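You operate a simulated robot arm through the tools that you are given. There is no shell and no other tool. Be economical: measure what you need, move in short steps, check, and stop when the job is done.

You are at the controls of a simulated two-armed robot. One attempt, no reset.

## Task
Hold the frying pan steady and scrub off the burnt fat, then cover it with the lid of its size.
Fine: put the scourer back and the pan on the trivet. What is to be rubbed or washed off counts as gone when no trace of it is left.

Only the result counts: the job must be done as asked and must still hold three seconds after the hand-in. Knocking over, shifting, dropping, spilling or breaking anything else fails it. Lids that push on must go on centred and level and be pressed home; caps that screw on are set level and turned clockwise until they are tight.

## Robot
Two 7-joint arms with two-finger parallel grippers on one trunk, on a base that drives. Base frame: it is fixed to the floor where the robot stands at the start and does not move with it; the origin is under the middle of the robot, x ahead of it, y to its left, z up; the surface under the hand at the start is at about z = 90. Units: cm, rad, N and s.
The left shoulder is at the start at [2, 11.3, 127.2], the right one opposite. With the tool pointing down near the work surface each hand reaches from about 22 to 60 cm from the robot's upright axis, wherever it stands, measured 20 degrees to its own side. Places, roughly: cork trivet [40, 20, 90]. Payload 1.57 kg a hand.
The TCP of each hand is the grasp point between the finger pads, 3 cm short of the fingertips. In the tool frame z runs along the fingers and y along their closing line. The gripper opens to 8 cm. The fingers are 1.7 cm wide and 1.2 cm thick; the gripper's body (4 by 8.2 cm) begins 8 cm behind the TCP.
Orientation is that of the tool frame in the base frame, as a unit quaternion [x, y, z, w]. With the fingers straight down and closing along the base's y, the tool's x points along the base's -x, its y along +y and its z along -z.

## Interface
- The arms move only by the tool servo_tool. It takes "left_plan", "right_plan" or both (then of equal length, played together; a hand with none holds still); each is a list of rows, each a list of 7 numbers: the turn, a rotation vector about the tool's x, y, z in rad, then the shift along the tool's x, y, z in m, then the opening, from 0 (shut) to 1 (fully open). In form: [[wx, wy, wz, dx, dy, dz, hand], ...]. A call has 1 to 8 rows; each row is the pose to reach, as a shift and turn from the pose commanded when the call began, along the tool's axes at that moment. Each row takes 0.2 s and may step no farther than 5 cm and 0.15 rad from the row before; otherwise, or with a gripper value out of range, the whole call is refused. A pose out of reach is approached as far as the arm can. The call stops where the force on the tool passes 40 N (or 10 N more than at its start, if that is more) or the arm is blocked; 0.2 s more then pass. Each finger travels about 4.5 cm/s and halts on what it meets, pressing with about 20 N; the grip force reading is that of the motor and also rises with nothing between the fingers. The clock runs only during rows and for 0.2 s after the last one: add rows that repeat a pose to give the fingers time. It gives the time, the measured TCP pose, the force on the tool (base axes), the opening and the grip force at its end, in the units of the frame above (readings bear some noise), with the torque about the TCP (base axes, N m) and any sound that the robot's microphone picked up.
- Cameras (640 x 400 px; columns grow to the right, rows downward): "scene" is now at [9.6, 0.38, 139.05]; the picture's right is [0.03, -1.00, 0.00], its down [-0.63, -0.02, -0.77] and it looks along [0.77, 0.02, -0.63] (base axes); focal length 270 px, centre (320, 200). "left" rides on the left gripper at [7.2, 0.7, -12.2] in its tool frame; the picture's right is [-0.09, 1.00, 0.00], its down [-0.84, -0.08, -0.54] and it looks along [-0.54, -0.05, 0.84] (tool axes); focal length 238 px, centre (320, 200). "right" rides on the right gripper at [7.2, -0.7, -12.2] in its tool frame; the picture's right is [0.09, 1.00, 0.00], its down [-0.84, 0.08, -0.54] and it looks along [-0.54, 0.05, 0.84] (tool axes); focal length 238 px, centre (320, 200).
- grab_frame(camera): a new picture of that camera. It takes no simulated time.
- raise_lower(by): slides the trunk up (or, below 0, down) by that many cm; the arms and the scene camera ride with it, the base frame stays. It gives what a move gives, with no picture.
- drive_base(legs): drives the robot by 1 to 6 legs, each [ahead, left, turn to the left] in cm, cm and rad, along the robot's own axes; the way and the turn of a leg run together, so that a leg with both is an arc; at most 150 cm and 3.142 rad a leg. The arms and the cameras ride along, it lands a little off, and it stops where it bumps. It gives what a move gives.
- head_to(pan, tilt): turns the head with the scene camera to pan (to the left, within 1.396 rad either way) and tilt (down, from -0.506 to 1.204), counted from straight ahead of the robot. It gives what a move gives.
- measure_at(camera, pixels): for up to 12 pixels [column, row] of the newest picture of that camera ("zoom" is the newest enlarged one), the place [x, y, z] in the base frame of the surface seen there, good to about 0.2 cm. It takes no simulated time.
- inspect(camera, box): a new picture of the part [left, top, right, bottom] of that camera's present view, enlarged. It takes no simulated time.
- hand_in(): hands the job in; it is judged then, once.

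Work in short steps. Measure before you move; look again where a grasp or a placing could have gone wrong, and mend it. You have 80 turns and 78 pictures in all, those below and enlarged ones among them. Open the grippers and draw the arms clear of the work before you hand the job in, unless the task says otherwise; then end with one line.

The tools are called after ">>>" by a JSON object that holds its "method" and its "body". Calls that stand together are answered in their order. servo_tool: Moves the arms, as the interface text tells. Its arguments: {"type":"object","properties":{"left_plan":{"type":"array"},"right_plan":{"type":"array"}},"required":[]} The other tools are called the same way: raise_lower (by) slides the trunk up or down; drive_base (legs) drives the base; head_to (pan, tilt) turns the head that bears the scene camera; grab_frame (camera) takes a picture; measure_at (camera, pixels) gives the place of the surface under pixels of a picture; inspect (camera, box) takes an enlarged picture of a part of a camera's view; hand_in () hands the job in.

At the start:

```text
clock: 0.0
left_eef_pos: [49.18, 13.84, 120.21]
left_orientation: [0.0, 1.0, 0.0, 0.0]
left_ft_force: [-0.5, 0.0, -0.9]
left_torque: [0.01, 0.02, -0.02]
left_grip_width: 8.0
left_finger_force: 0.0
right_eef_pos: [40.18, -23.16, 122.82]
right_orientation: [0.0, 1.0, 0.0, 0.0]
right_ft_force: [0.1, -0.4, 0.4]
right_torque: [0.02, 0.0, 0.0]
right_grip_width: 8.0
right_finger_force: 0.1
trunk travel left (down, up): [-32.5, 24.5]
robot x, y, heading: [-0.23, -0.13, -0.004]
head pan, tilt: [0.031, 0.688]
```

scene: 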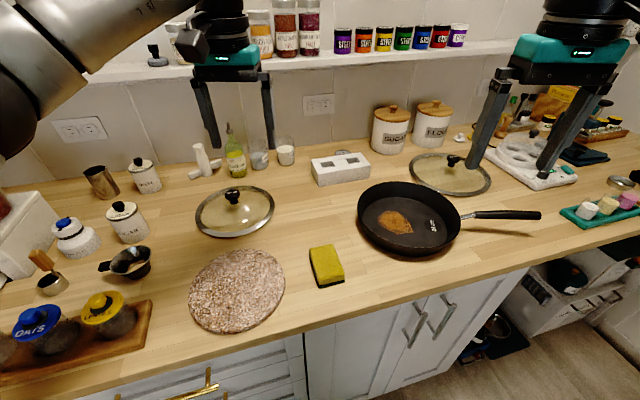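
right: 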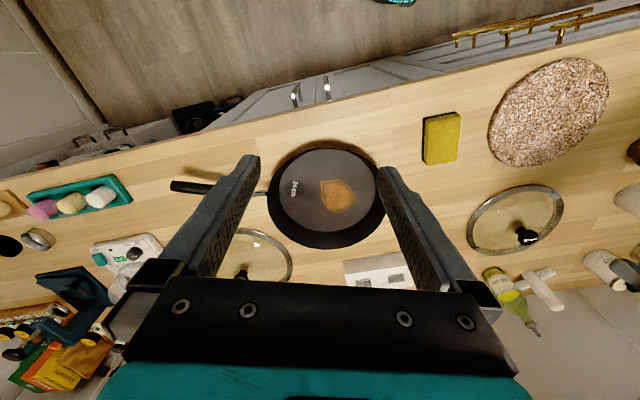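
left: 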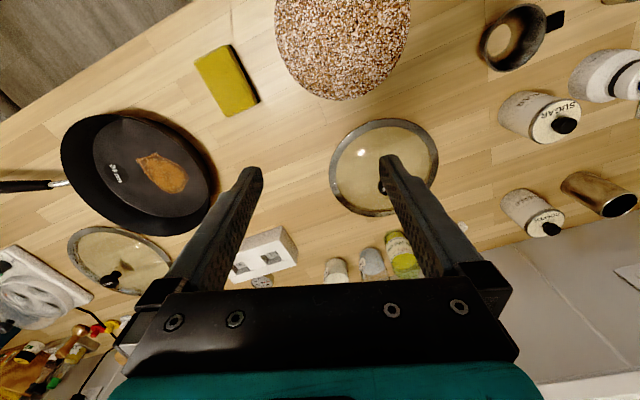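

The scene shows the pan (~405,218) with the burnt spot (~395,222), sponge (~327,265), two lids (235,210) and (450,172), and the trivet (237,290). I measure rims and key points first.

>>> {"method": "measure_at", "body": {"camera": "scene", "pixels": [[358, 212], [461, 215], [408, 183], [405, 254], [395, 222], [378, 218], [412, 225], [470, 216], [500, 215], [539, 215], [430, 226], [392, 210]]}}

>>> {"method": "measure_at", "body": {"camera": "scene", "pixels": [[195, 212], [275, 205], [235, 188], [236, 237], [233, 193], [408, 172], [492, 180], [450, 153], [452, 194], [452, 158], [311, 250], [344, 280]]}}

>>> {"method": "measure_at", "body": {"camera": "scene", "pixels": [[335, 246], [317, 285], [326, 262], [189, 291], [285, 288], [238, 249], [235, 333], [340, 170], [313, 165], [370, 160], [318, 187], [370, 182]]}}

>>> {"method": "inspect", "body": {"camera": "scene", "box": [300, 140, 560, 300]}}

```text
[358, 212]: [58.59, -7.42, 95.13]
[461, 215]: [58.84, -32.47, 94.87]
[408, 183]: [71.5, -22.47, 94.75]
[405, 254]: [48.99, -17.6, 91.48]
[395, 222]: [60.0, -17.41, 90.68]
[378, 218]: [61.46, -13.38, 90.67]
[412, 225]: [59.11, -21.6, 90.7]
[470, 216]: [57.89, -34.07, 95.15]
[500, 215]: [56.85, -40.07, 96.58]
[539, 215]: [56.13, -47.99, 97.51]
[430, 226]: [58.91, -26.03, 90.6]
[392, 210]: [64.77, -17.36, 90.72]
```

```text
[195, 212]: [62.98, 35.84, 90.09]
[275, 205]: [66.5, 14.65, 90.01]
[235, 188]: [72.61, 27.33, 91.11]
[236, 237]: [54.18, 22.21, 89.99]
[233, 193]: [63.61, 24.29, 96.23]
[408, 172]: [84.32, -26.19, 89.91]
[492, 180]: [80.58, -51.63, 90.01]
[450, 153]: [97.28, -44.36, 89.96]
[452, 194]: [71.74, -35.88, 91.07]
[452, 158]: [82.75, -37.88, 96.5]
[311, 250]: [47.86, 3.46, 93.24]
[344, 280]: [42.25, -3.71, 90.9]
```

```text
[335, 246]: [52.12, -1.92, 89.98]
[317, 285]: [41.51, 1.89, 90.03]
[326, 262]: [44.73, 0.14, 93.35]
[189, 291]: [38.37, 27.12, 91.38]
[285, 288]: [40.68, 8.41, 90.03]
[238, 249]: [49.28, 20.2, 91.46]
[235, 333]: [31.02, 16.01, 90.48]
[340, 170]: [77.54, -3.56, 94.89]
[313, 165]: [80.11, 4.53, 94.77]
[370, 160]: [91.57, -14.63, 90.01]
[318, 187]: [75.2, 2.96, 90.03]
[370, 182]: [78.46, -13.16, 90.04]
```

```text
2.46 times, centred on (430, 220) of scene
```

zoom: 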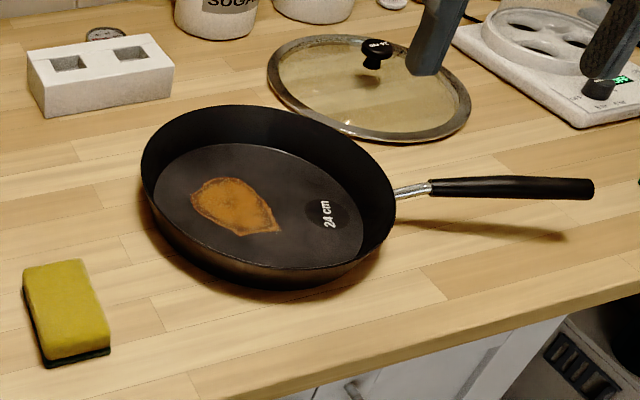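

The pan is marked "24 cm"; the lid knobs carry labels, so I enlarge both.

>>> {"method": "inspect", "body": {"camera": "scene", "box": [425, 145, 475, 176]}}

>>> {"method": "inspect", "body": {"camera": "left", "box": [70, 220, 180, 300]}}

>>> {"method": "inspect", "body": {"camera": "right", "box": [460, 180, 570, 250]}}

>>> {"method": "inspect", "body": {"camera": "scene", "box": [180, 170, 290, 240]}}

```text
12.80 times, centred on (450, 160) of scene
```

zoom: 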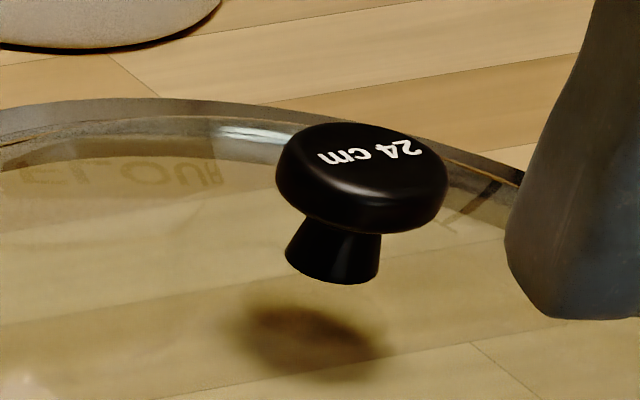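

```text
5.00 times, centred on (125, 260) of left
```

zoom: 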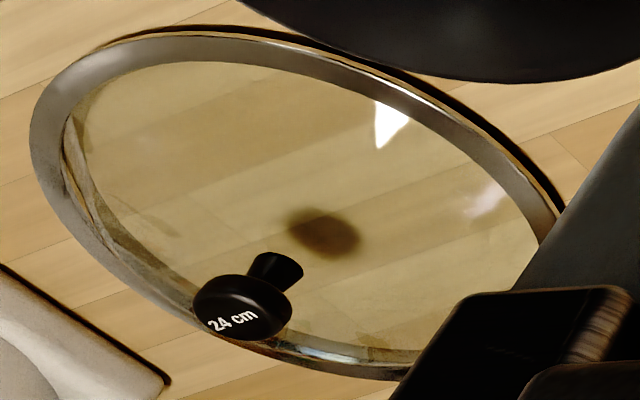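

```text
5.71 times, centred on (515, 215) of right
```

zoom: 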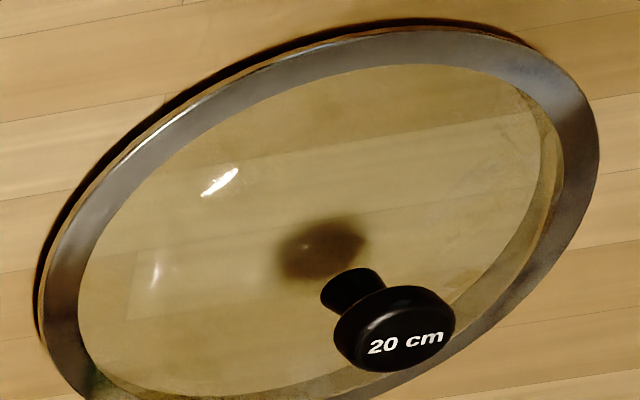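

```text
5.71 times, centred on (235, 205) of scene
```

zoom: 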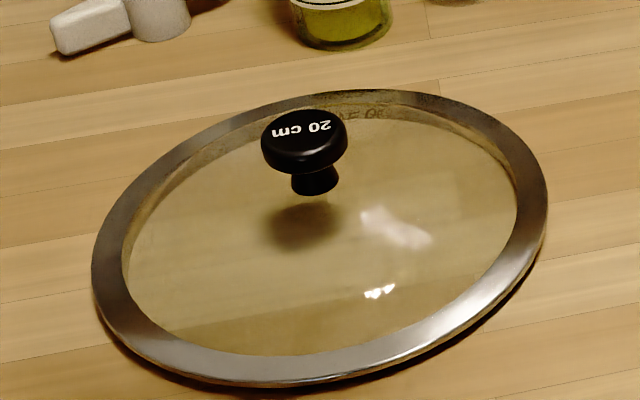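

The right-rear lid is the 24 cm one, matching the pan. I look at the counter's front edge and the sponge more closely, and tilt the head down for the base clearance.

>>> {"method": "measure_at", "body": {"camera": "scene", "pixels": [[340, 309], [480, 269], [200, 345], [560, 243], [620, 222], [350, 350], [520, 183], [480, 150], [545, 190]]}}

>>> {"method": "head_to", "body": {"pan": 0.0, "tilt": 1.2}}

>>> {"method": "grab_frame", "body": {"camera": "scene"}}

```text
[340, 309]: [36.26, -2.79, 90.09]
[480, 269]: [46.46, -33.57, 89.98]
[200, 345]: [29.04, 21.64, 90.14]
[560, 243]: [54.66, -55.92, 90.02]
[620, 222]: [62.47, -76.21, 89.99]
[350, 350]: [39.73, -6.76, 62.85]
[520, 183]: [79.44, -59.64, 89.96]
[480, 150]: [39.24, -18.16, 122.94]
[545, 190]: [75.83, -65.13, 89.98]
```

```text
clock: 0.9
left_eef_pos: [49.14, 13.84, 120.17]
left_orientation: [0.001, 1.0, 0.0, -0.001]
left_ft_force: [-0.4, -0.9, -0.2]
left_torque: [-0.02, 0.0, 0.02]
left_grip_width: 8.06
left_finger_force: 0.0
right_eef_pos: [40.06, -23.03, 122.8]
right_orientation: [0.001, 1.0, 0.0, 0.0]
right_ft_force: [0.2, 0.5, 0.1]
right_torque: [0.03, 0.04, 0.04]
right_grip_width: 8.01
right_finger_force: 0.0
trunk travel left (down, up): [-32.5, 24.5]
robot x, y, heading: [-0.1, 0.39, -0.002]
head pan, tilt: [0.0, 1.201]
```

```text
69 pictures are left
```

scene: 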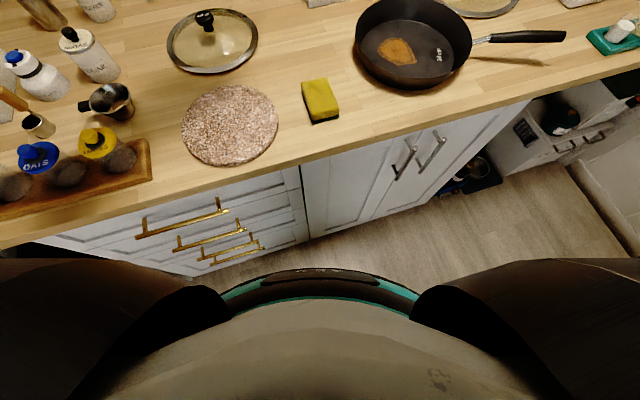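

The counter edge runs skewed (about 0.32 rad), so squaring up to it brings everything closer. I check the floor objects to the right before driving.

>>> {"method": "measure_at", "body": {"camera": "scene", "pixels": [[470, 185], [440, 195], [500, 178], [520, 130], [560, 110], [480, 230], [400, 170], [440, 150], [260, 245], [140, 235]]}}

>>> {"method": "inspect", "body": {"camera": "scene", "box": [380, 60, 640, 260]}}

>>> {"method": "inspect", "body": {"camera": "scene", "box": [290, 70, 350, 130]}}

```text
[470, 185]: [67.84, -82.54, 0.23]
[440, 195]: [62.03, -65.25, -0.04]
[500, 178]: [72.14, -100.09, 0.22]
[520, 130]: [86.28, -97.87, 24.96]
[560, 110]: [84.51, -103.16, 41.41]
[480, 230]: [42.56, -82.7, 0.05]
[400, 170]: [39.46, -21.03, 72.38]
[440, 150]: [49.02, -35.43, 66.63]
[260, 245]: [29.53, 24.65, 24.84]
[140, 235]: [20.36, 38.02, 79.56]
```

```text
2.00 times, centred on (510, 160) of scene
```

zoom: 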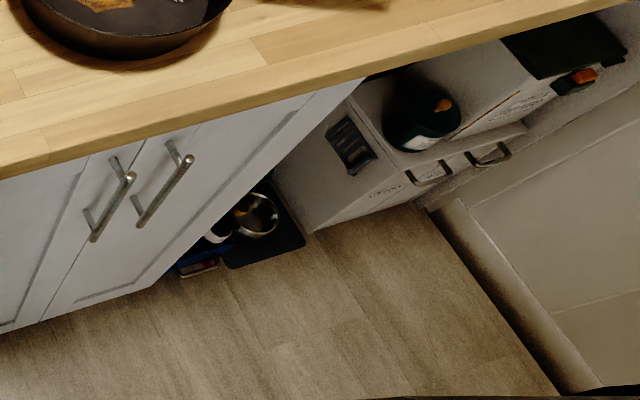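

```text
6.67 times, centred on (320, 100) of scene
```

zoom: 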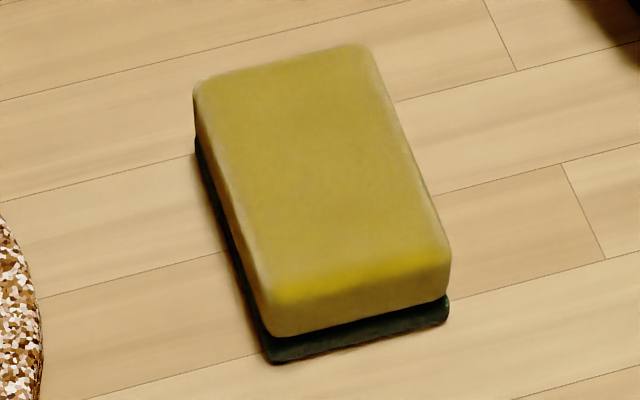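

Floor is clear along the counter; door handles stick out to ~31 cm from my axis. I measure the sponge's top corners in the zoom, then turn square and slide right.

>>> {"method": "measure_at", "body": {"camera": "zoom", "pixels": [[203, 88], [355, 52], [265, 292], [435, 250], [270, 362], [447, 318], [320, 170]]}}

>>> {"method": "drive_base", "body": {"legs": [[0, 0, 0.32], [0, -38, 0], [3, 0, 0]]}}

>>> {"method": "head_to", "body": {"pan": 0.0, "tilt": 0.75}}

>>> {"method": "grab_frame", "body": {"camera": "scene"}}

```text
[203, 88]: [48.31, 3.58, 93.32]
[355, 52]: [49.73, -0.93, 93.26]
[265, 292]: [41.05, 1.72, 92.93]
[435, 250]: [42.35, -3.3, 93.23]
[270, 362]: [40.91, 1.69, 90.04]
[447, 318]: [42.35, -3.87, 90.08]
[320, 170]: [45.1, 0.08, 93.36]
```

```text
clock: 4.8
left_eef_pos: [57.38, -6.85, 120.12]
left_orientation: [-0.158, 0.987, 0.0, -0.001]
left_ft_force: [0.1, -0.6, -1.1]
left_torque: [0.01, 0.05, 0.02]
left_grip_width: 7.99
left_finger_force: 0.1
right_eef_pos: [60.2, -44.64, 122.78]
right_orientation: [-0.159, 0.987, 0.0, -0.001]
right_ft_force: [0.0, 0.2, -0.1]
right_torque: [-0.03, 0.05, 0.0]
right_grip_width: 7.99
right_finger_force: 0.0
trunk travel left (down, up): [-32.5, 24.5]
robot x, y, heading: [15.14, -35.47, 0.316]
head pan, tilt: [0.0, 1.201]
```

```text
clock: 5.7
left_eef_pos: [57.27, -6.73, 120.25]
left_orientation: [-0.158, 0.987, -0.001, 0.0]
left_ft_force: [0.2, 0.3, 0.0]
left_torque: [-0.01, 0.01, -0.04]
left_grip_width: 8.01
left_finger_force: 0.1
right_eef_pos: [60.21, -44.75, 122.74]
right_orientation: [-0.158, 0.987, 0.0, 0.0]
right_ft_force: [-0.1, -0.6, 0.3]
right_torque: [0.0, -0.04, -0.01]
right_grip_width: 7.99
right_finger_force: 0.1
trunk travel left (down, up): [-32.5, 24.5]
robot x, y, heading: [14.68, -35.76, 0.314]
head pan, tilt: [0.0, 0.75]
```

```text
66 pictures are left
```

scene: 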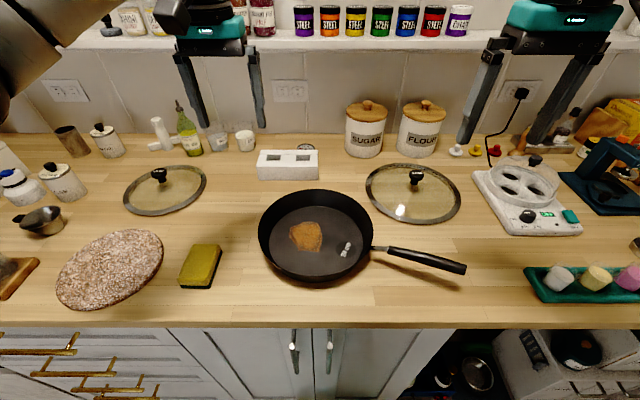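

Now squared at (14.7,-35.8). I measure the handle, spot and lid from this view.

>>> {"method": "measure_at", "body": {"camera": "scene", "pixels": [[395, 250], [410, 254], [425, 257], [440, 261], [455, 265], [306, 236], [290, 236], [322, 236], [308, 222], [305, 250], [346, 248], [416, 170]]}}

>>> {"method": "inspect", "body": {"camera": "scene", "box": [250, 170, 480, 300]}}

```text
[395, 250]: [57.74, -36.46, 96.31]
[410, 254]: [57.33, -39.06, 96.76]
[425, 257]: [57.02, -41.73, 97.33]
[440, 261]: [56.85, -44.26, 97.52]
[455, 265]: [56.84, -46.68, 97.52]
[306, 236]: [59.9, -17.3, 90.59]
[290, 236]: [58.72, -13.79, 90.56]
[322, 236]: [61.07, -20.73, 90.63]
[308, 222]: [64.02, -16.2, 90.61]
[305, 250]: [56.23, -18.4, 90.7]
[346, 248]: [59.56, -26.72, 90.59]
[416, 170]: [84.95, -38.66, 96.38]
```

```text
2.78 times, centred on (365, 235) of scene
```

zoom: 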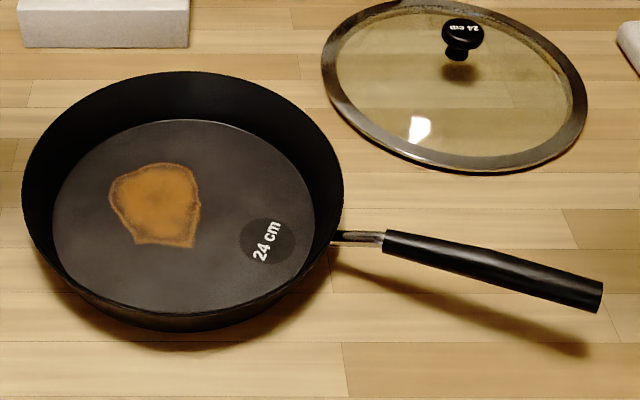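

Handle runs at ~85° with centre z≈96 at (57.1,-40.5); sponge centre (45.4,0.3). I bring the right hand over the handle turned to close across it, and the left hand over the sponge.

>>> {"method": "servo_tool", "body": {"left_plan": [[0, 0, 0.005, 0.0114, 0.013, 0.025, 1], [0, 0, 0.01, 0.0228, 0.026, 0.05, 1], [0, 0, 0.015, 0.0342, 0.039, 0.075, 1], [0, 0, 0.02, 0.0456, 0.052, 0.1, 1], [0, 0, 0.025, 0.057, 0.065, 0.125, 1], [0, 0, 0.03, 0.0685, 0.0776, 0.15, 1], [0, 0, 0.035, 0.08, 0.0905, 0.175, 1], [0, 0, 0.035, 0.0913, 0.1034, 0.2, 1]], "right_plan": [[0, 0, -0.146, 0.002, 0.006, 0.018, 1], [0, 0, -0.292, 0.004, 0.012, 0.036, 1], [0, 0, -0.439, 0.006, 0.018, 0.054, 1], [0, 0, -0.585, 0.008, 0.025, 0.072, 1], [0, 0, -0.731, 0.01, 0.031, 0.09, 1], [0, 0, -0.877, 0.012, 0.037, 0.108, 1], [0, 0, -1.024, 0.014, 0.043, 0.126, 1], [0, 0, -1.17, 0.0164, 0.0495, 0.148, 1]]}}

>>> {"method": "grab_frame", "body": {"camera": "right"}}

>>> {"method": "grab_frame", "body": {"camera": "left"}}

```text
clock: 7.5
left_eef_pos: [45.37, 0.3, 100.11]
left_orientation: [-0.141, 0.99, -0.001, 0.001]
left_ft_force: [-0.5, 0.4, -0.3]
left_torque: [-0.01, -0.05, 0.04]
left_grip_width: 7.98
left_finger_force: 0.0
right_eef_pos: [51.39, -38.26, 106.99]
right_orientation: [-0.667, 0.745, -0.015, 0.016]
right_ft_force: [-0.8, 1.1, -0.7]
right_torque: [-0.05, -0.07, -0.01]
right_grip_width: 8.01
right_finger_force: 0.1
right hand out of reach, approached as far as the arm can: row 6, 7, 8
trunk travel left (down, up): [-32.5, 24.5]
robot x, y, heading: [14.98, -35.6, 0.318]
head pan, tilt: [0.0, 0.75]
```

```text
64 pictures are left
```

right: 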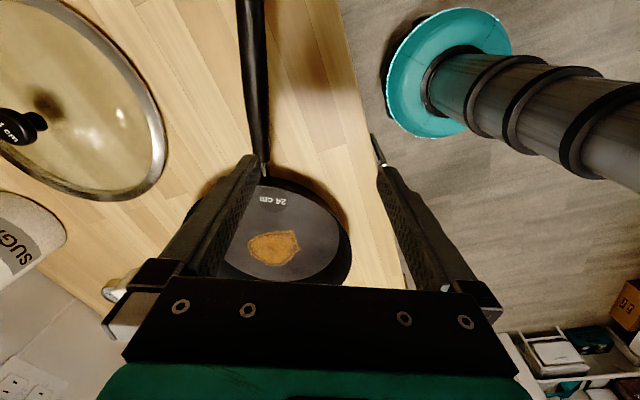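

```text
63 pictures are left
```

left: 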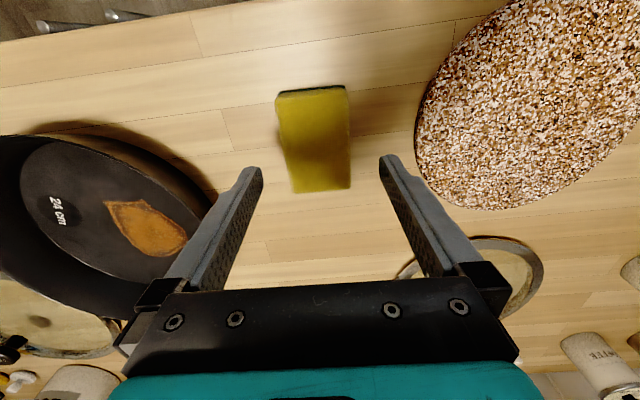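

The sponge is centred between the left fingers (315,140). The right hand got the turn but stalled ~6 cm short at (51.4,-38.3); I retry the shift while the left goes down and grips the sponge.

>>> {"method": "servo_tool", "body": {"left_plan": [[0, 0, 0, 0, 0, 0.02, 1], [0, 0, 0, 0, 0, 0.04, 1], [0, 0, 0, 0, 0, 0.059, 1], [0, 0, 0, 0, 0, 0.059, 0.5], [0, 0, 0, 0, 0, 0.059, 0.5], [0, 0, 0, 0, 0, 0.059, 0.5], [0, 0, 0, 0, 0, 0.059, 0.5], [0, 0, 0, 0, 0, 0.059, 0.5]], "right_plan": [[0, 0, 0, 0, 0, 0, 1], [0, 0, 0.02, 0.004, -0.015, 0, 1], [0, 0, 0.04, 0.008, -0.03, 0, 1], [0, 0, 0.04, 0.012, -0.045, 0, 1], [0, 0, 0.04, 0.016, -0.059, 0, 1], [0, 0, 0.04, 0.016, -0.059, 0, 1], [0, 0, 0.04, 0.016, -0.059, 0, 1], [0, 0, 0.04, 0.016, -0.059, 0, 1]]}}

```text
clock: 9.3
left_eef_pos: [45.41, 0.14, 94.42]
left_orientation: [-0.141, 0.99, 0.0, 0.0]
left_ft_force: [-0.1, -0.9, 0.7]
left_torque: [-0.08, -0.06, 0.01]
left_grip_width: 5.66
left_finger_force: 19.8
right_eef_pos: [52.45, -39.82, 106.96]
right_orientation: [-0.646, 0.763, -0.017, 0.014]
right_ft_force: [-0.1, -0.7, 1.9]
right_torque: [-0.01, -0.01, -0.01]
right_grip_width: 8.01
right_finger_force: 0.0
right hand out of reach, approached as far as the arm can: row 2, 3, 4, 5, 6, 7, 8
trunk travel left (down, up): [-32.5, 24.5]
robot x, y, heading: [14.65, -35.42, 0.319]
head pan, tilt: [0.0, 0.75]
```

Sponge is held (5.66 cm). The handle yaw is beyond the right wrist, so I'll hold the pan by its rim on the right side instead; I measure the rim in the last zoom.

>>> {"method": "measure_at", "body": {"camera": "zoom", "pixels": [[24, 185], [341, 185], [335, 215], [300, 115], [180, 74], [60, 265], [270, 297], [185, 311], [335, 236], [330, 160], [500, 50], [460, 24]]}}

>>> {"method": "servo_tool", "body": {"left_plan": [[0, 0, 0, 0, 0, -0.03, 0.5], [0, 0, 0, 0, 0, -0.07, 0.5], [0, 0, 0, 0, 0, -0.1, 0.5], [0, 0, 0, 0, 0, -0.1, 0.5], [0, 0, 0, 0, 0, -0.1, 0.5], [0, 0, 0, 0, 0, -0.1, 0.5], [0, 0, 0, 0, 0, -0.1, 0.5], [0, 0, 0, 0, 0, -0.1, 0.5]], "right_plan": [[0, 0, 0.14, 0, 0, 0, 1], [0, 0, 0.28, 0, 0, -0.01, 1], [0, 0, 0.42, 0, 0, -0.02, 1], [0, 0, 0.56, 0, 0, -0.03, 1], [0, 0, 0.7, 0, 0, -0.03, 1], [0, 0, 0.84, 0, 0, -0.03, 1], [0, 0, 0.98, 0, 0, -0.03, 1], [0, 0, 1.1, 0, 0, -0.03, 1]]}}

```text
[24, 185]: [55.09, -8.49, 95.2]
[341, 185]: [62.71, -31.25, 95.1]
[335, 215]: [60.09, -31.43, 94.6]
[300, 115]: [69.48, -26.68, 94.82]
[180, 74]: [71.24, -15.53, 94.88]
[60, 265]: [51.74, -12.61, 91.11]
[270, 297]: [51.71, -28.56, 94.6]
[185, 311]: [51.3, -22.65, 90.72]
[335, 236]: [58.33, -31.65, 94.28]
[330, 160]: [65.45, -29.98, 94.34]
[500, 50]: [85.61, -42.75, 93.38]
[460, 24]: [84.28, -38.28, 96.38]
```

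```text
clock: 11.1
left_eef_pos: [45.32, 0.11, 104.28]
left_orientation: [-0.141, 0.99, 0.001, 0.0]
left_ft_force: [-0.1, -0.6, -0.4]
left_torque: [-0.01, 0.04, 0.0]
left_grip_width: 5.66
left_finger_force: 19.5
right_eef_pos: [52.35, -39.85, 109.88]
right_orientation: [-0.157, 0.987, -0.004, 0.021]
right_ft_force: [0.5, -0.2, 0.1]
right_torque: [0.0, 0.0, 0.02]
right_grip_width: 7.99
right_finger_force: 0.0
trunk travel left (down, up): [-32.5, 24.5]
robot x, y, heading: [14.8, -35.67, 0.315]
head pan, tilt: [0.0, 0.75]
```

Rim ends are (55.1,-8.5) and (62.7,-31.3): centre (58.9,-19.9), radius 12. I bring the right hand over the right rim, untilted, and stay above it for a check.

>>> {"method": "servo_tool", "body": {"right_plan": [[-0.005, 0.013, 0, -0.04, 0.016, 0, 1], [-0.01, 0.026, 0, -0.08, 0.033, 0, 1], [-0.014, 0.04, 0, -0.1246, 0.05, 0, 1], [-0.014, 0.04, 0, -0.1246, 0.05, 0.04, 1], [-0.014, 0.04, 0, -0.1246, 0.05, 0.08, 1], [-0.014, 0.04, 0, -0.1246, 0.05, 0.08, 1]]}}

>>> {"method": "grab_frame", "body": {"camera": "right"}}

```text
clock: 12.5
left_eef_pos: [45.3, 0.02, 104.32]
left_orientation: [-0.14, 0.99, -0.001, 0.0]
left_ft_force: [-0.2, 0.4, -0.1]
left_torque: [-0.01, 0.05, 0.0]
left_grip_width: 5.66
left_finger_force: 19.7
right_eef_pos: [62.78, -30.97, 102.28]
right_orientation: [-0.159, 0.987, 0.0, 0.0]
right_ft_force: [0.0, -0.2, 0.0]
right_torque: [0.01, -0.02, 0.03]
right_grip_width: 8.0
right_finger_force: 0.2
trunk travel left (down, up): [-32.5, 24.5]
robot x, y, heading: [15.03, -35.45, 0.316]
head pan, tilt: [0.0, 0.75]
```

```text
62 pictures are left
```

right: 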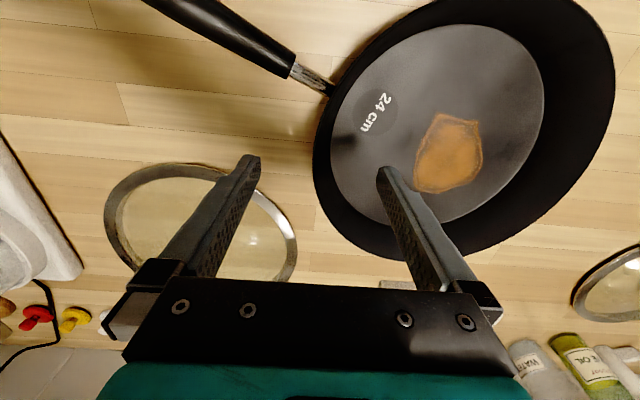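

Rim passes between the right fingers at (320,170) with clearance to the lid. I lower 7.4 cm and close on the wall.

>>> {"method": "servo_tool", "body": {"right_plan": [[0, 0, 0, 0, 0, 0.03, 1], [0, 0, 0, 0, 0, 0.06, 1], [0, 0, 0, 0, 0, 0.074, 1], [0, 0, 0, 0, 0, 0.074, 0], [0, 0, 0, 0, 0, 0.074, 0], [0, 0, 0, 0, 0, 0.074, 0], [0, 0, 0, 0, 0, 0.074, 0], [0, 0, 0, 0, 0, 0.074, 0]]}}

>>> {"method": "grab_frame", "body": {"camera": "scene"}}

```text
clock: 14.3
left_eef_pos: [45.32, 0.14, 104.24]
left_orientation: [-0.141, 0.99, 0.0, 0.0]
left_ft_force: [-0.4, 0.7, -0.7]
left_torque: [-0.01, 0.0, 0.02]
left_grip_width: 5.68
left_finger_force: 19.4
right_eef_pos: [62.87, -30.99, 94.99]
right_orientation: [-0.158, 0.987, 0.001, 0.0]
right_ft_force: [-1.2, 4.1, 1.7]
right_torque: [0.56, 0.38, -0.31]
right_grip_width: 1.26
right_finger_force: 19.9
trunk travel left (down, up): [-32.5, 24.5]
robot x, y, heading: [14.45, -35.37, 0.316]
head pan, tilt: [0.0, 0.75]
```

```text
61 pictures are left
```

scene: 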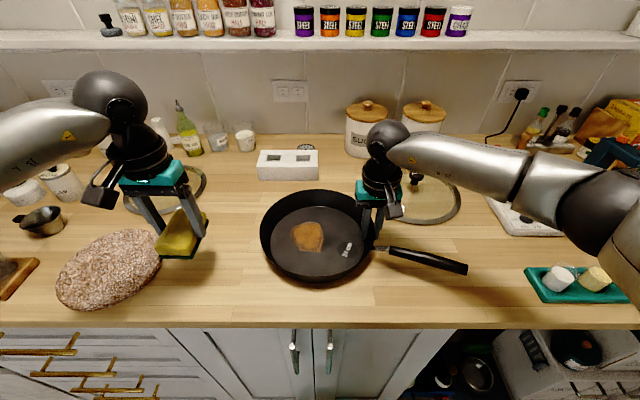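

The rim is held (1.26 cm). I measure the patch extents afresh for the scrub.

>>> {"method": "inspect", "body": {"camera": "scene", "box": [250, 180, 390, 290]}}

>>> {"method": "measure_at", "body": {"camera": "scene", "pixels": [[308, 236], [292, 236], [324, 237], [308, 222], [305, 251], [318, 252], [295, 224], [321, 225], [330, 250]]}}

```text
3.64 times, centred on (320, 235) of scene
```

zoom: 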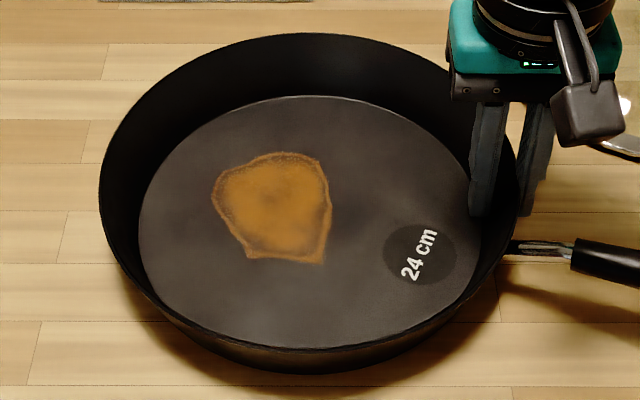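

```text
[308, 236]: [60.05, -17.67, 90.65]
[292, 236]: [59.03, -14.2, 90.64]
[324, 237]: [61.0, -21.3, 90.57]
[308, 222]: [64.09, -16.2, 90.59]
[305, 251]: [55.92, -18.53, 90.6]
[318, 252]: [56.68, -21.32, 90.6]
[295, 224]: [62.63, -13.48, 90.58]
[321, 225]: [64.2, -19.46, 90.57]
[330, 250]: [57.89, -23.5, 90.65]
```

Patch centre is (60.1,-17.6), about ±4 by ±3.6. I carry the sponge over it and lower to just above contact.

>>> {"method": "servo_tool", "body": {"left_plan": [[0, 0, 0, -0.0185, -0.0422, -0.005, 0.5], [0, 0, 0, -0.037, -0.0844, -0.005, 0.5], [0, 0, 0, -0.0555, -0.1266, -0.005, 0.5], [0, 0, 0, -0.074, -0.1688, -0.005, 0.5], [0, 0, 0, -0.0925, -0.211, 0, 0.5], [0, 0, 0, -0.0925, -0.211, 0.04, 0.5], [0, 0, 0, -0.0925, -0.211, 0.08, 0.5], [0, 0, 0, -0.0925, -0.211, 0.086, 0.5]]}}

>>> {"method": "grab_frame", "body": {"camera": "left"}}

```text
clock: 16.1
left_eef_pos: [60.03, -17.62, 95.82]
left_orientation: [-0.141, 0.99, 0.0, 0.0]
left_ft_force: [-0.2, -0.5, -0.9]
left_torque: [-0.05, -0.02, 0.02]
left_grip_width: 5.64
left_finger_force: 19.6
right_eef_pos: [62.86, -31.14, 94.94]
right_orientation: [-0.157, 0.988, 0.0, 0.001]
right_ft_force: [1.6, 0.3, 5.1]
right_torque: [0.65, 0.17, -0.36]
right_grip_width: 1.29
right_finger_force: 20.1
trunk travel left (down, up): [-32.5, 24.5]
robot x, y, heading: [14.85, -35.36, 0.319]
head pan, tilt: [0.0, 0.75]
```

```text
59 pictures are left
```

left: 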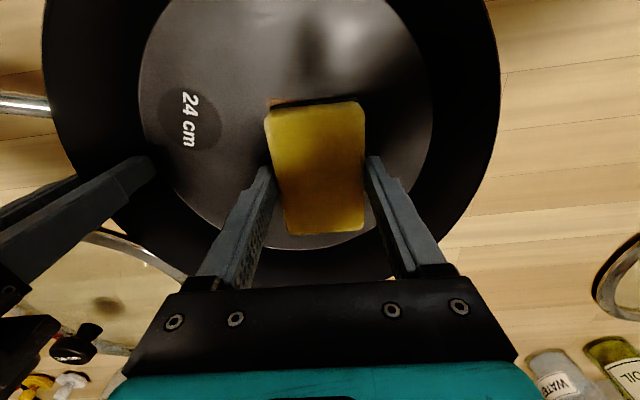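

The sponge sits just above the floor, with a bit of the patch peeking out on the near-right side. I press down gently and watch the force.

>>> {"method": "servo_tool", "body": {"left_plan": [[0, 0, 0, 0.005, 0, 0.004, 0.5], [0, 0, 0, 0.005, 0, 0.008, 0.5], [0, 0, 0, 0.005, 0, 0.01, 0.5], [0, 0, 0, 0.005, 0, 0.012, 0.5]]}}

```text
clock: 17.1
left_eef_pos: [59.74, -17.74, 94.9]
left_orientation: [-0.141, 0.99, -0.001, 0.003]
left_ft_force: [-9.5, 1.6, 27.9]
left_torque: [0.12, 0.31, -0.02]
left_grip_width: 5.68
left_finger_force: 20.2
right_eef_pos: [62.87, -31.17, 94.98]
right_orientation: [-0.158, 0.987, 0.0, 0.001]
right_ft_force: [9.3, 1.0, 0.4]
right_torque: [0.62, -0.08, -0.43]
right_grip_width: 1.26
right_finger_force: 20.1
trunk travel left (down, up): [-32.5, 24.5]
robot x, y, heading: [14.75, -35.44, 0.316]
head pan, tilt: [0.0, 0.75]
```

Contact with ~28 N; I ease up 1 mm and scrub in strokes along the sponge's length and sideways.

>>> {"method": "servo_tool", "body": {"left_plan": [[0, 0, 0, 0.01, 0, -0.001, 0.5], [0, 0, 0, 0.025, 0.0, -0.0015, 0.5], [0, 0, 0, 0.0, 0.008, -0.0015, 0.5], [0, 0, 0, 0.025, 0.008, -0.0015, 0.5], [0, 0, 0, 0.0, -0.01, -0.0015, 0.5], [0, 0, 0, 0.025, -0.015, -0.0015, 0.5], [0, 0, 0, 0.0, -0.015, -0.0015, 0.5], [0, 0, 0, 0.01, 0, -0.0015, 0.5]]}}

>>> {"method": "grab_frame", "body": {"camera": "scene"}}

```text
clock: 18.9
left_eef_pos: [58.58, -17.98, 94.5]
left_orientation: [-0.141, 0.99, 0.0, 0.001]
left_ft_force: [0.0, 0.1, -0.8]
left_torque: [0.0, -0.01, 0.04]
left_grip_width: 5.66
left_finger_force: 19.9
right_eef_pos: [62.86, -31.13, 94.93]
right_orientation: [-0.159, 0.987, 0.0, 0.0]
right_ft_force: [1.3, 1.0, 8.6]
right_torque: [0.49, 0.36, -0.32]
right_grip_width: 1.01
right_finger_force: 19.7
trunk travel left (down, up): [-32.5, 24.5]
robot x, y, heading: [14.89, -35.54, 0.318]
head pan, tilt: [0.0, 0.75]
```

```text
58 pictures are left
```

scene: 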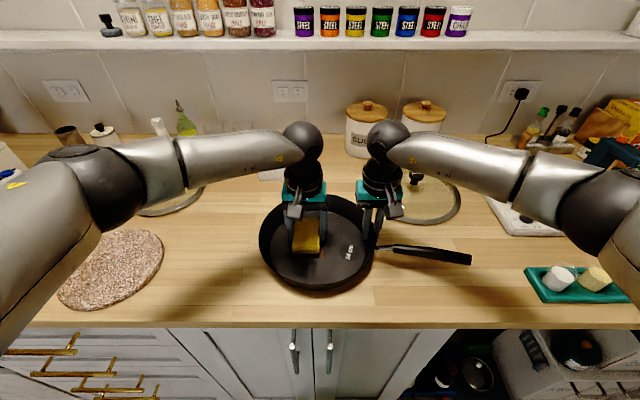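

Force vanished here at z 94.5, so the earlier contact may have been the far wall. I look closely.

>>> {"method": "inspect", "body": {"camera": "scene", "box": [250, 180, 390, 290]}}

>>> {"method": "grab_frame", "body": {"camera": "left"}}

```text
3.64 times, centred on (320, 235) of scene
```

zoom: 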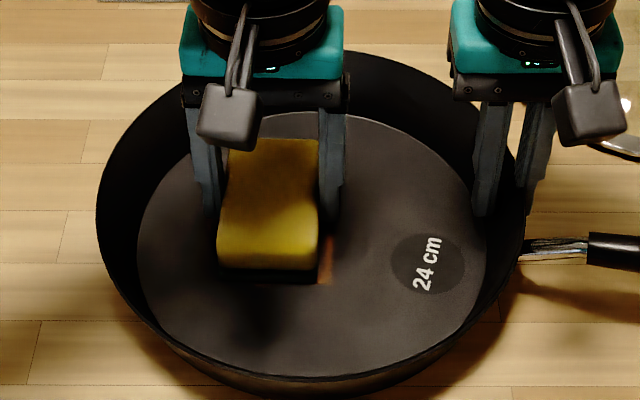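

```text
56 pictures are left
```

left: 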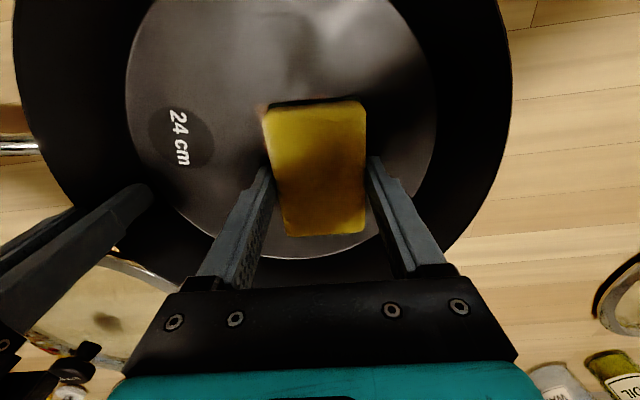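

A strip of residue remains at the sponge's right side and the sponge is floating. I lower until I feel contact at this more central place.

>>> {"method": "servo_tool", "body": {"left_plan": [[0, 0, 0, 0, 0, 0.001, 0.5], [0, 0, 0, 0, 0, 0.002, 0.5], [0, 0, 0, 0, 0, 0.003, 0.5], [0, 0, 0, 0, 0, 0.003, 0.5]]}}

```text
clock: 19.9
left_eef_pos: [58.69, -17.98, 94.51]
left_orientation: [-0.141, 0.99, 0.0, 0.002]
left_ft_force: [-3.4, 1.0, 17.4]
left_torque: [0.1, 0.3, -0.03]
left_grip_width: 5.68
left_finger_force: 19.9
right_eef_pos: [62.9, -31.01, 94.99]
right_orientation: [-0.158, 0.987, 0.0, 0.001]
right_ft_force: [7.2, 2.2, 4.3]
right_torque: [0.5, 0.39, -0.27]
right_grip_width: 1.03
right_finger_force: 20.0
trunk travel left (down, up): [-32.5, 24.5]
robot x, y, heading: [14.82, -35.59, 0.315]
head pan, tilt: [0.0, 0.75]
```

Contact gives ~17 N here. I scrub around this point, favouring the right and near side.

>>> {"method": "servo_tool", "body": {"left_plan": [[0, 0, 0, 0.015, 0, 0, 0.5], [0, 0, 0, 0.015, -0.015, 0, 0.5], [0, 0, 0, -0.01, -0.015, 0, 0.5], [0, 0, 0, 0.015, -0.025, 0, 0.5], [0, 0, 0, -0.01, -0.025, 0, 0.5], [0, 0, 0, 0.015, -0.005, 0, 0.5], [0, 0, 0, -0.01, 0.01, 0, 0.5], [0, 0, 0, 0.015, 0.01, 0, 0.5]]}}

>>> {"method": "inspect", "body": {"camera": "scene", "box": [250, 180, 390, 290]}}

```text
clock: 21.7
left_eef_pos: [56.94, -17.47, 94.45]
left_orientation: [-0.141, 0.99, 0.0, -0.001]
left_ft_force: [-0.1, -0.6, -0.4]
left_torque: [0.03, -0.01, 0.0]
left_grip_width: 5.69
left_finger_force: 20.0
right_eef_pos: [62.85, -31.04, 94.9]
right_orientation: [-0.16, 0.987, -0.001, 0.0]
right_ft_force: [-0.5, 0.5, 6.2]
right_torque: [0.51, 0.24, 0.15]
right_grip_width: 0.99
right_finger_force: 20.7
trunk travel left (down, up): [-32.5, 24.5]
robot x, y, heading: [15.02, -35.51, 0.317]
head pan, tilt: [0.0, 0.75]
```

```text
3.64 times, centred on (320, 235) of scene
```

zoom: 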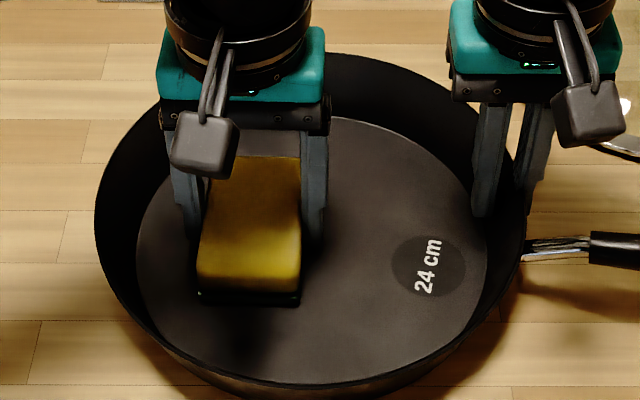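

Nothing shows beside the sponge now. I lift it, move it aside to the left and look at the floor of the pan.

>>> {"method": "servo_tool", "body": {"left_plan": [[0, 0, 0, 0, 0, -0.04, 0.5], [0, 0, 0, 0, 0, -0.08, 0.5], [0, 0, 0, 0, 0.04, -0.09, 0.5], [0, 0, 0, 0, 0.08, -0.09, 0.5], [0, 0, 0, 0, 0.12, -0.09, 0.5], [0, 0, 0, 0, 0.12, -0.09, 0.5]]}}

>>> {"method": "inspect", "body": {"camera": "scene", "box": [250, 180, 390, 290]}}

```text
clock: 23.1
left_eef_pos: [53.37, -5.7, 103.34]
left_orientation: [-0.141, 0.99, 0.0, 0.0]
left_ft_force: [-0.4, -0.4, 0.1]
left_torque: [0.02, -0.01, 0.04]
left_grip_width: 5.67
left_finger_force: 20.0
right_eef_pos: [62.78, -30.89, 94.95]
right_orientation: [-0.159, 0.987, 0.001, 0.0]
right_ft_force: [-2.1, 1.1, 5.1]
right_torque: [0.73, 0.19, 0.2]
right_grip_width: 0.95
right_finger_force: 20.1
trunk travel left (down, up): [-32.5, 24.5]
robot x, y, heading: [15.11, -35.48, 0.321]
head pan, tilt: [0.0, 0.75]
```

```text
3.64 times, centred on (320, 235) of scene
```

zoom: 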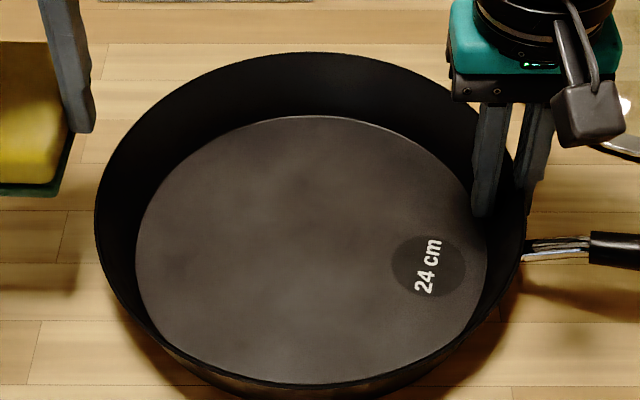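

It looks clean; I enlarge the former patch area to be sure.

>>> {"method": "inspect", "body": {"camera": "scene", "box": [278, 205, 348, 267]}}

>>> {"method": "grab_frame", "body": {"camera": "left"}}

```text
6.45 times, centred on (313, 236) of scene
```

zoom: 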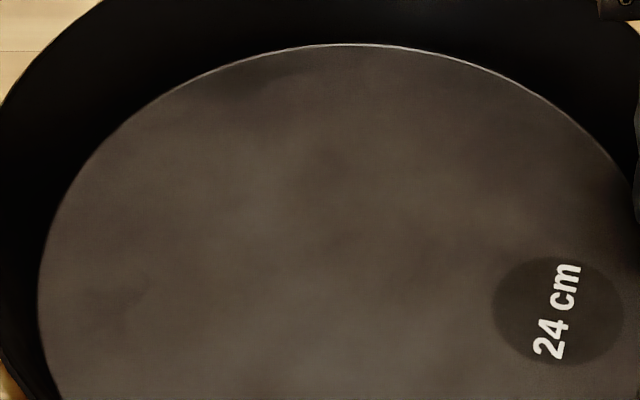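

```text
52 pictures are left
```

left: 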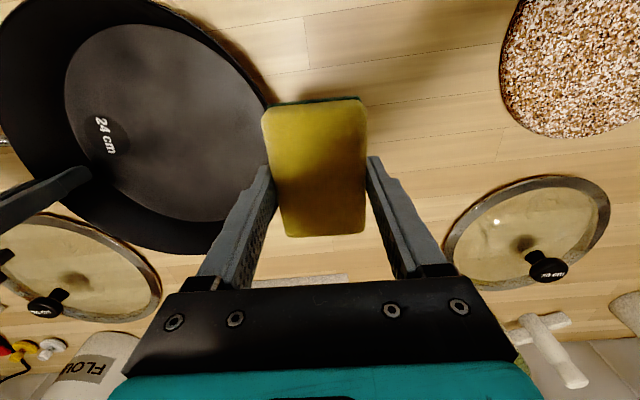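

Clean from both views. I return the sponge to its place (45.4,0.1) and lower until it touches.

>>> {"method": "servo_tool", "body": {"left_plan": [[0, 0, 0, 0.03, 0.039, 0, 0.5], [0, 0, 0, 0.0602, 0.0783, 0, 0.5], [0, 0, 0, 0.0602, 0.0783, 0.04, 0.5], [0, 0, 0, 0.0602, 0.0783, 0.075, 0.5], [0, 0, 0, 0.0602, 0.0783, 0.084, 0.5], [0, 0, 0, 0.0602, 0.0783, 0.087, 0.5], [0, 0, 0, 0.0602, 0.0783, 0.089, 0.5], [0, 0, 0, 0.0602, 0.0783, 0.089, 0.5]]}}

```text
clock: 24.9
left_eef_pos: [45.63, -0.08, 94.47]
left_orientation: [-0.141, 0.99, -0.001, 0.0]
left_ft_force: [-0.3, -0.1, -0.2]
left_torque: [0.02, 0.0, -0.02]
left_grip_width: 5.69
left_finger_force: 19.3
right_eef_pos: [62.84, -31.14, 94.97]
right_orientation: [-0.159, 0.987, 0.0, 0.0]
right_ft_force: [-2.5, -2.4, 6.3]
right_torque: [0.54, 0.35, 0.15]
right_grip_width: 0.98
right_finger_force: 19.9
trunk travel left (down, up): [-32.5, 24.5]
robot x, y, heading: [14.64, -35.43, 0.317]
head pan, tilt: [0.0, 0.75]
```

No contact yet; I nudge 2 mm back and lower slowly a few mm more.

>>> {"method": "servo_tool", "body": {"left_plan": [[0, 0, 0, 0.001, 0.002, 0.001, 0.5], [0, 0, 0, 0.001, 0.002, 0.002, 0.5], [0, 0, 0, 0.001, 0.002, 0.003, 0.5], [0, 0, 0, 0.001, 0.002, 0.003, 0.5]]}}

```text
clock: 25.9
left_eef_pos: [45.5, -0.02, 94.26]
left_orientation: [-0.142, 0.99, 0.001, -0.001]
left_ft_force: [-0.7, 0.5, -0.2]
left_torque: [-0.08, 0.02, -0.01]
left_grip_width: 5.65
left_finger_force: 20.1
right_eef_pos: [62.84, -31.13, 95.0]
right_orientation: [-0.159, 0.987, 0.0, 0.001]
right_ft_force: [-2.2, -2.5, 4.4]
right_torque: [0.52, 0.33, -0.04]
right_grip_width: 0.98
right_finger_force: 19.9
trunk travel left (down, up): [-32.5, 24.5]
robot x, y, heading: [14.88, -34.96, 0.315]
head pan, tilt: [0.0, 0.75]
```

Still free; another 3 mm, then I check contact.

>>> {"method": "servo_tool", "body": {"left_plan": [[0, 0, 0, 0, 0, 0.001, 0.5], [0, 0, 0, 0, 0, 0.002, 0.5], [0, 0, 0, 0, 0, 0.003, 0.5], [0, 0, 0, 0, 0, 0.003, 0.5]]}}

>>> {"method": "inspect", "body": {"camera": "scene", "box": [120, 180, 260, 300]}}

```text
clock: 26.9
left_eef_pos: [45.49, 0.03, 93.94]
left_orientation: [-0.141, 0.99, 0.0, 0.0]
left_ft_force: [0.1, 0.8, -0.3]
left_torque: [0.01, 0.0, 0.02]
left_grip_width: 5.7
left_finger_force: 20.3
right_eef_pos: [62.87, -31.11, 95.02]
right_orientation: [-0.159, 0.987, 0.0, 0.0]
right_ft_force: [-2.2, -3.3, 4.9]
right_torque: [0.62, 0.12, 0.12]
right_grip_width: 0.99
right_finger_force: 20.2
trunk travel left (down, up): [-32.5, 24.5]
robot x, y, heading: [14.68, -35.75, 0.315]
head pan, tilt: [0.0, 0.75]
```

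```text
3.33 times, centred on (190, 240) of scene
```

zoom: 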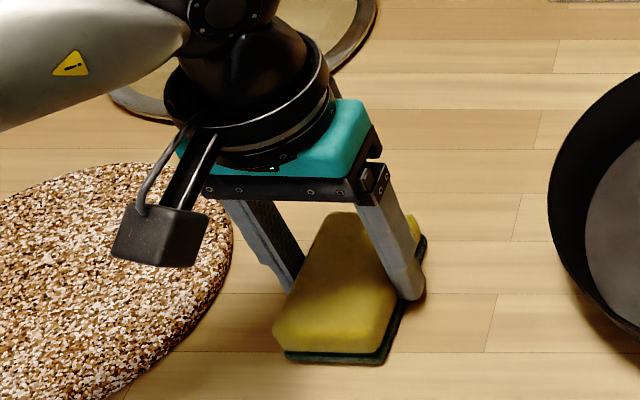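

The sponge is at the counter within millimetres. I lower 2 mm more, open, and rise.

>>> {"method": "servo_tool", "body": {"left_plan": [[0, 0, 0, 0, 0, 0.0015, 0.5], [0, 0, 0, 0, 0, 0.003, 0.5], [0, 0, 0, 0, 0, 0.003, 0.8], [0, 0, 0, 0, 0, 0.003, 1], [0, 0, 0, 0, 0, 0.003, 1], [0, 0, 0, 0, 0, -0.03, 1], [0, 0, 0, 0, 0, -0.07, 1], [0, 0, 0, 0, 0, -0.1, 1]]}}

>>> {"method": "grab_frame", "body": {"camera": "scene"}}

>>> {"method": "grab_frame", "body": {"camera": "left"}}

```text
clock: 28.7
left_eef_pos: [45.39, 0.07, 104.0]
left_orientation: [-0.141, 0.99, 0.001, -0.001]
left_ft_force: [-0.4, -0.4, 0.1]
left_torque: [-0.01, 0.0, 0.02]
left_grip_width: 7.98
left_finger_force: 0.1
right_eef_pos: [62.81, -31.12, 94.91]
right_orientation: [-0.16, 0.987, 0.0, 0.0]
right_ft_force: [-2.2, -3.9, 4.9]
right_torque: [0.58, 0.17, 0.21]
right_grip_width: 0.99
right_finger_force: 19.9
trunk travel left (down, up): [-32.5, 24.5]
robot x, y, heading: [15.02, -35.43, 0.317]
head pan, tilt: [0.0, 0.75]
```

```text
50 pictures are left
```

scene: 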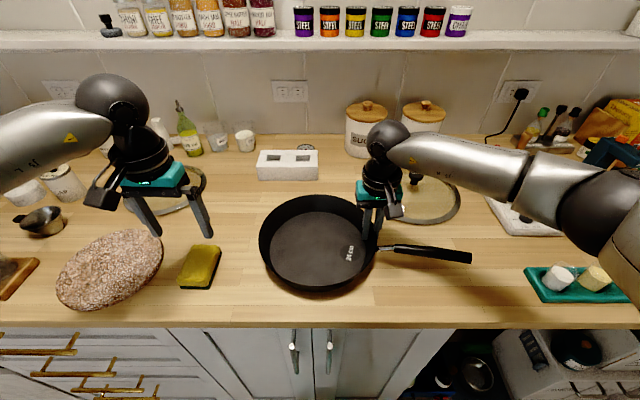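

```text
49 pictures are left
```

left: 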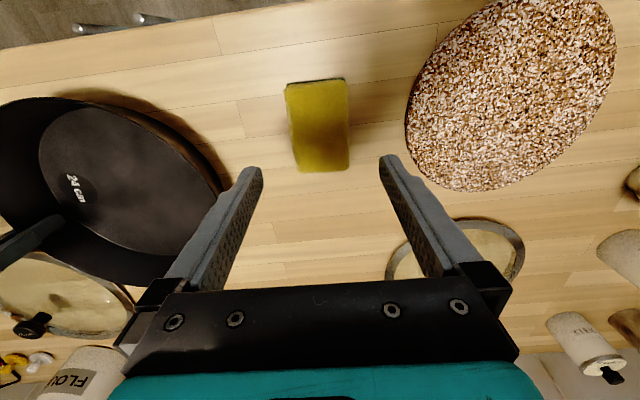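

The sponge is back in place and released. Next the pan: I measure its rim, the trivet, and the board left of it from this view.

>>> {"method": "measure_at", "body": {"camera": "scene", "pixels": [[260, 230], [262, 245], [262, 220], [320, 196], [290, 202], [38, 260], [15, 295], [57, 280], [163, 250], [110, 230], [105, 310], [470, 258]]}}

>>> {"method": "inspect", "body": {"camera": "scene", "box": [0, 160, 280, 330]}}

```text
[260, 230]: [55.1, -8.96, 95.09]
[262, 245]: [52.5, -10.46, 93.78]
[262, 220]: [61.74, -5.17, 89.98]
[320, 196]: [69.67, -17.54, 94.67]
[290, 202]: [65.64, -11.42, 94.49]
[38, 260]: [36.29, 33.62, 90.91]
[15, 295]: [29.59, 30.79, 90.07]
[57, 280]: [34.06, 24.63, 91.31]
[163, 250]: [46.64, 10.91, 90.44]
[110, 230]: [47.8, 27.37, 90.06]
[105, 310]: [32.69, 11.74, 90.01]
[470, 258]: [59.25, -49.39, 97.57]
```

```text
2.29 times, centred on (140, 245) of scene
```

zoom: 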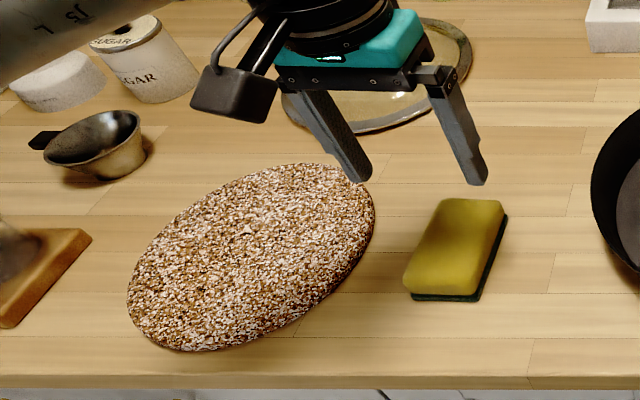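

I measure the trivet outline and neighbours from the zoom.

>>> {"method": "measure_at", "body": {"camera": "zoom", "pixels": [[131, 298], [372, 205], [300, 165], [185, 345], [255, 255], [92, 236], [15, 240], [10, 270], [120, 112], [135, 30], [145, 165], [40, 320]]}}

>>> {"method": "head_to", "body": {"pan": 0.9, "tilt": 0.75}}

>>> {"method": "grab_frame", "body": {"camera": "scene"}}

```text
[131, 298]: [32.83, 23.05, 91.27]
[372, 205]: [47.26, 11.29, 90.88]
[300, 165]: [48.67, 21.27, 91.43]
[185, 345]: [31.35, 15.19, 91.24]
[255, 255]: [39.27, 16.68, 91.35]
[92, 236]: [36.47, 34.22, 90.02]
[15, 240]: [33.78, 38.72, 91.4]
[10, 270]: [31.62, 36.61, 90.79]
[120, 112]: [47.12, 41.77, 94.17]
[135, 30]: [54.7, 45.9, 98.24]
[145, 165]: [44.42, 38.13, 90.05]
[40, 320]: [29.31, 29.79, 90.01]
```

```text
clock: 29.9
left_eef_pos: [45.38, 0.04, 103.89]
left_orientation: [-0.141, 0.99, 0.0, 0.0]
left_ft_force: [-0.5, 0.2, -0.1]
left_torque: [-0.01, 0.02, -0.01]
left_grip_width: 8.0
left_finger_force: 0.1
right_eef_pos: [62.79, -31.15, 94.9]
right_orientation: [-0.159, 0.987, 0.0, 0.0]
right_ft_force: [-1.7, -3.9, 4.3]
right_torque: [0.54, 0.19, 0.18]
right_grip_width: 0.98
right_finger_force: 19.5
trunk travel left (down, up): [-32.5, 24.5]
robot x, y, heading: [15.01, -35.15, 0.32]
head pan, tilt: [0.901, 0.75]
```

```text
47 pictures are left
```

scene: 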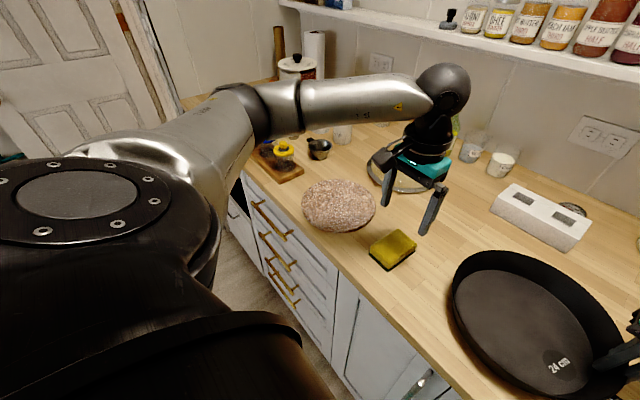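

>>> {"method": "measure_at", "body": {"camera": "scene", "pixels": [[283, 145], [293, 158], [285, 168], [302, 172], [318, 150], [331, 150], [285, 181]]}}

>>> {"method": "inspect", "body": {"camera": "scene", "box": [240, 110, 400, 230]}}

```text
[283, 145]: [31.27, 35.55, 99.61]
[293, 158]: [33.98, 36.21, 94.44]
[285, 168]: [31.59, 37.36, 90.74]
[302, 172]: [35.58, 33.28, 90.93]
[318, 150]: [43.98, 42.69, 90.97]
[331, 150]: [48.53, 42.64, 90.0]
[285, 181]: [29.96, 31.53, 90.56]
```

```text
3.33 times, centred on (320, 170) of scene
```

zoom: 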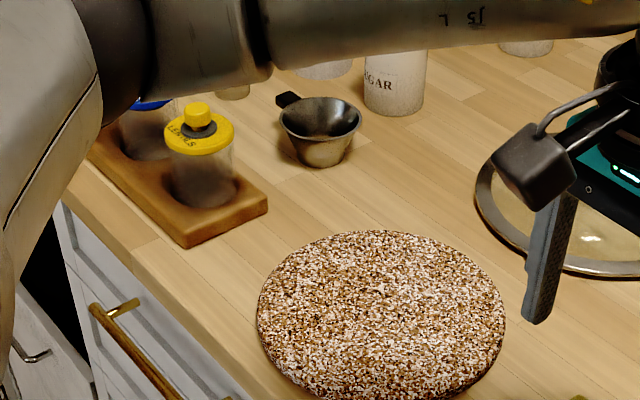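

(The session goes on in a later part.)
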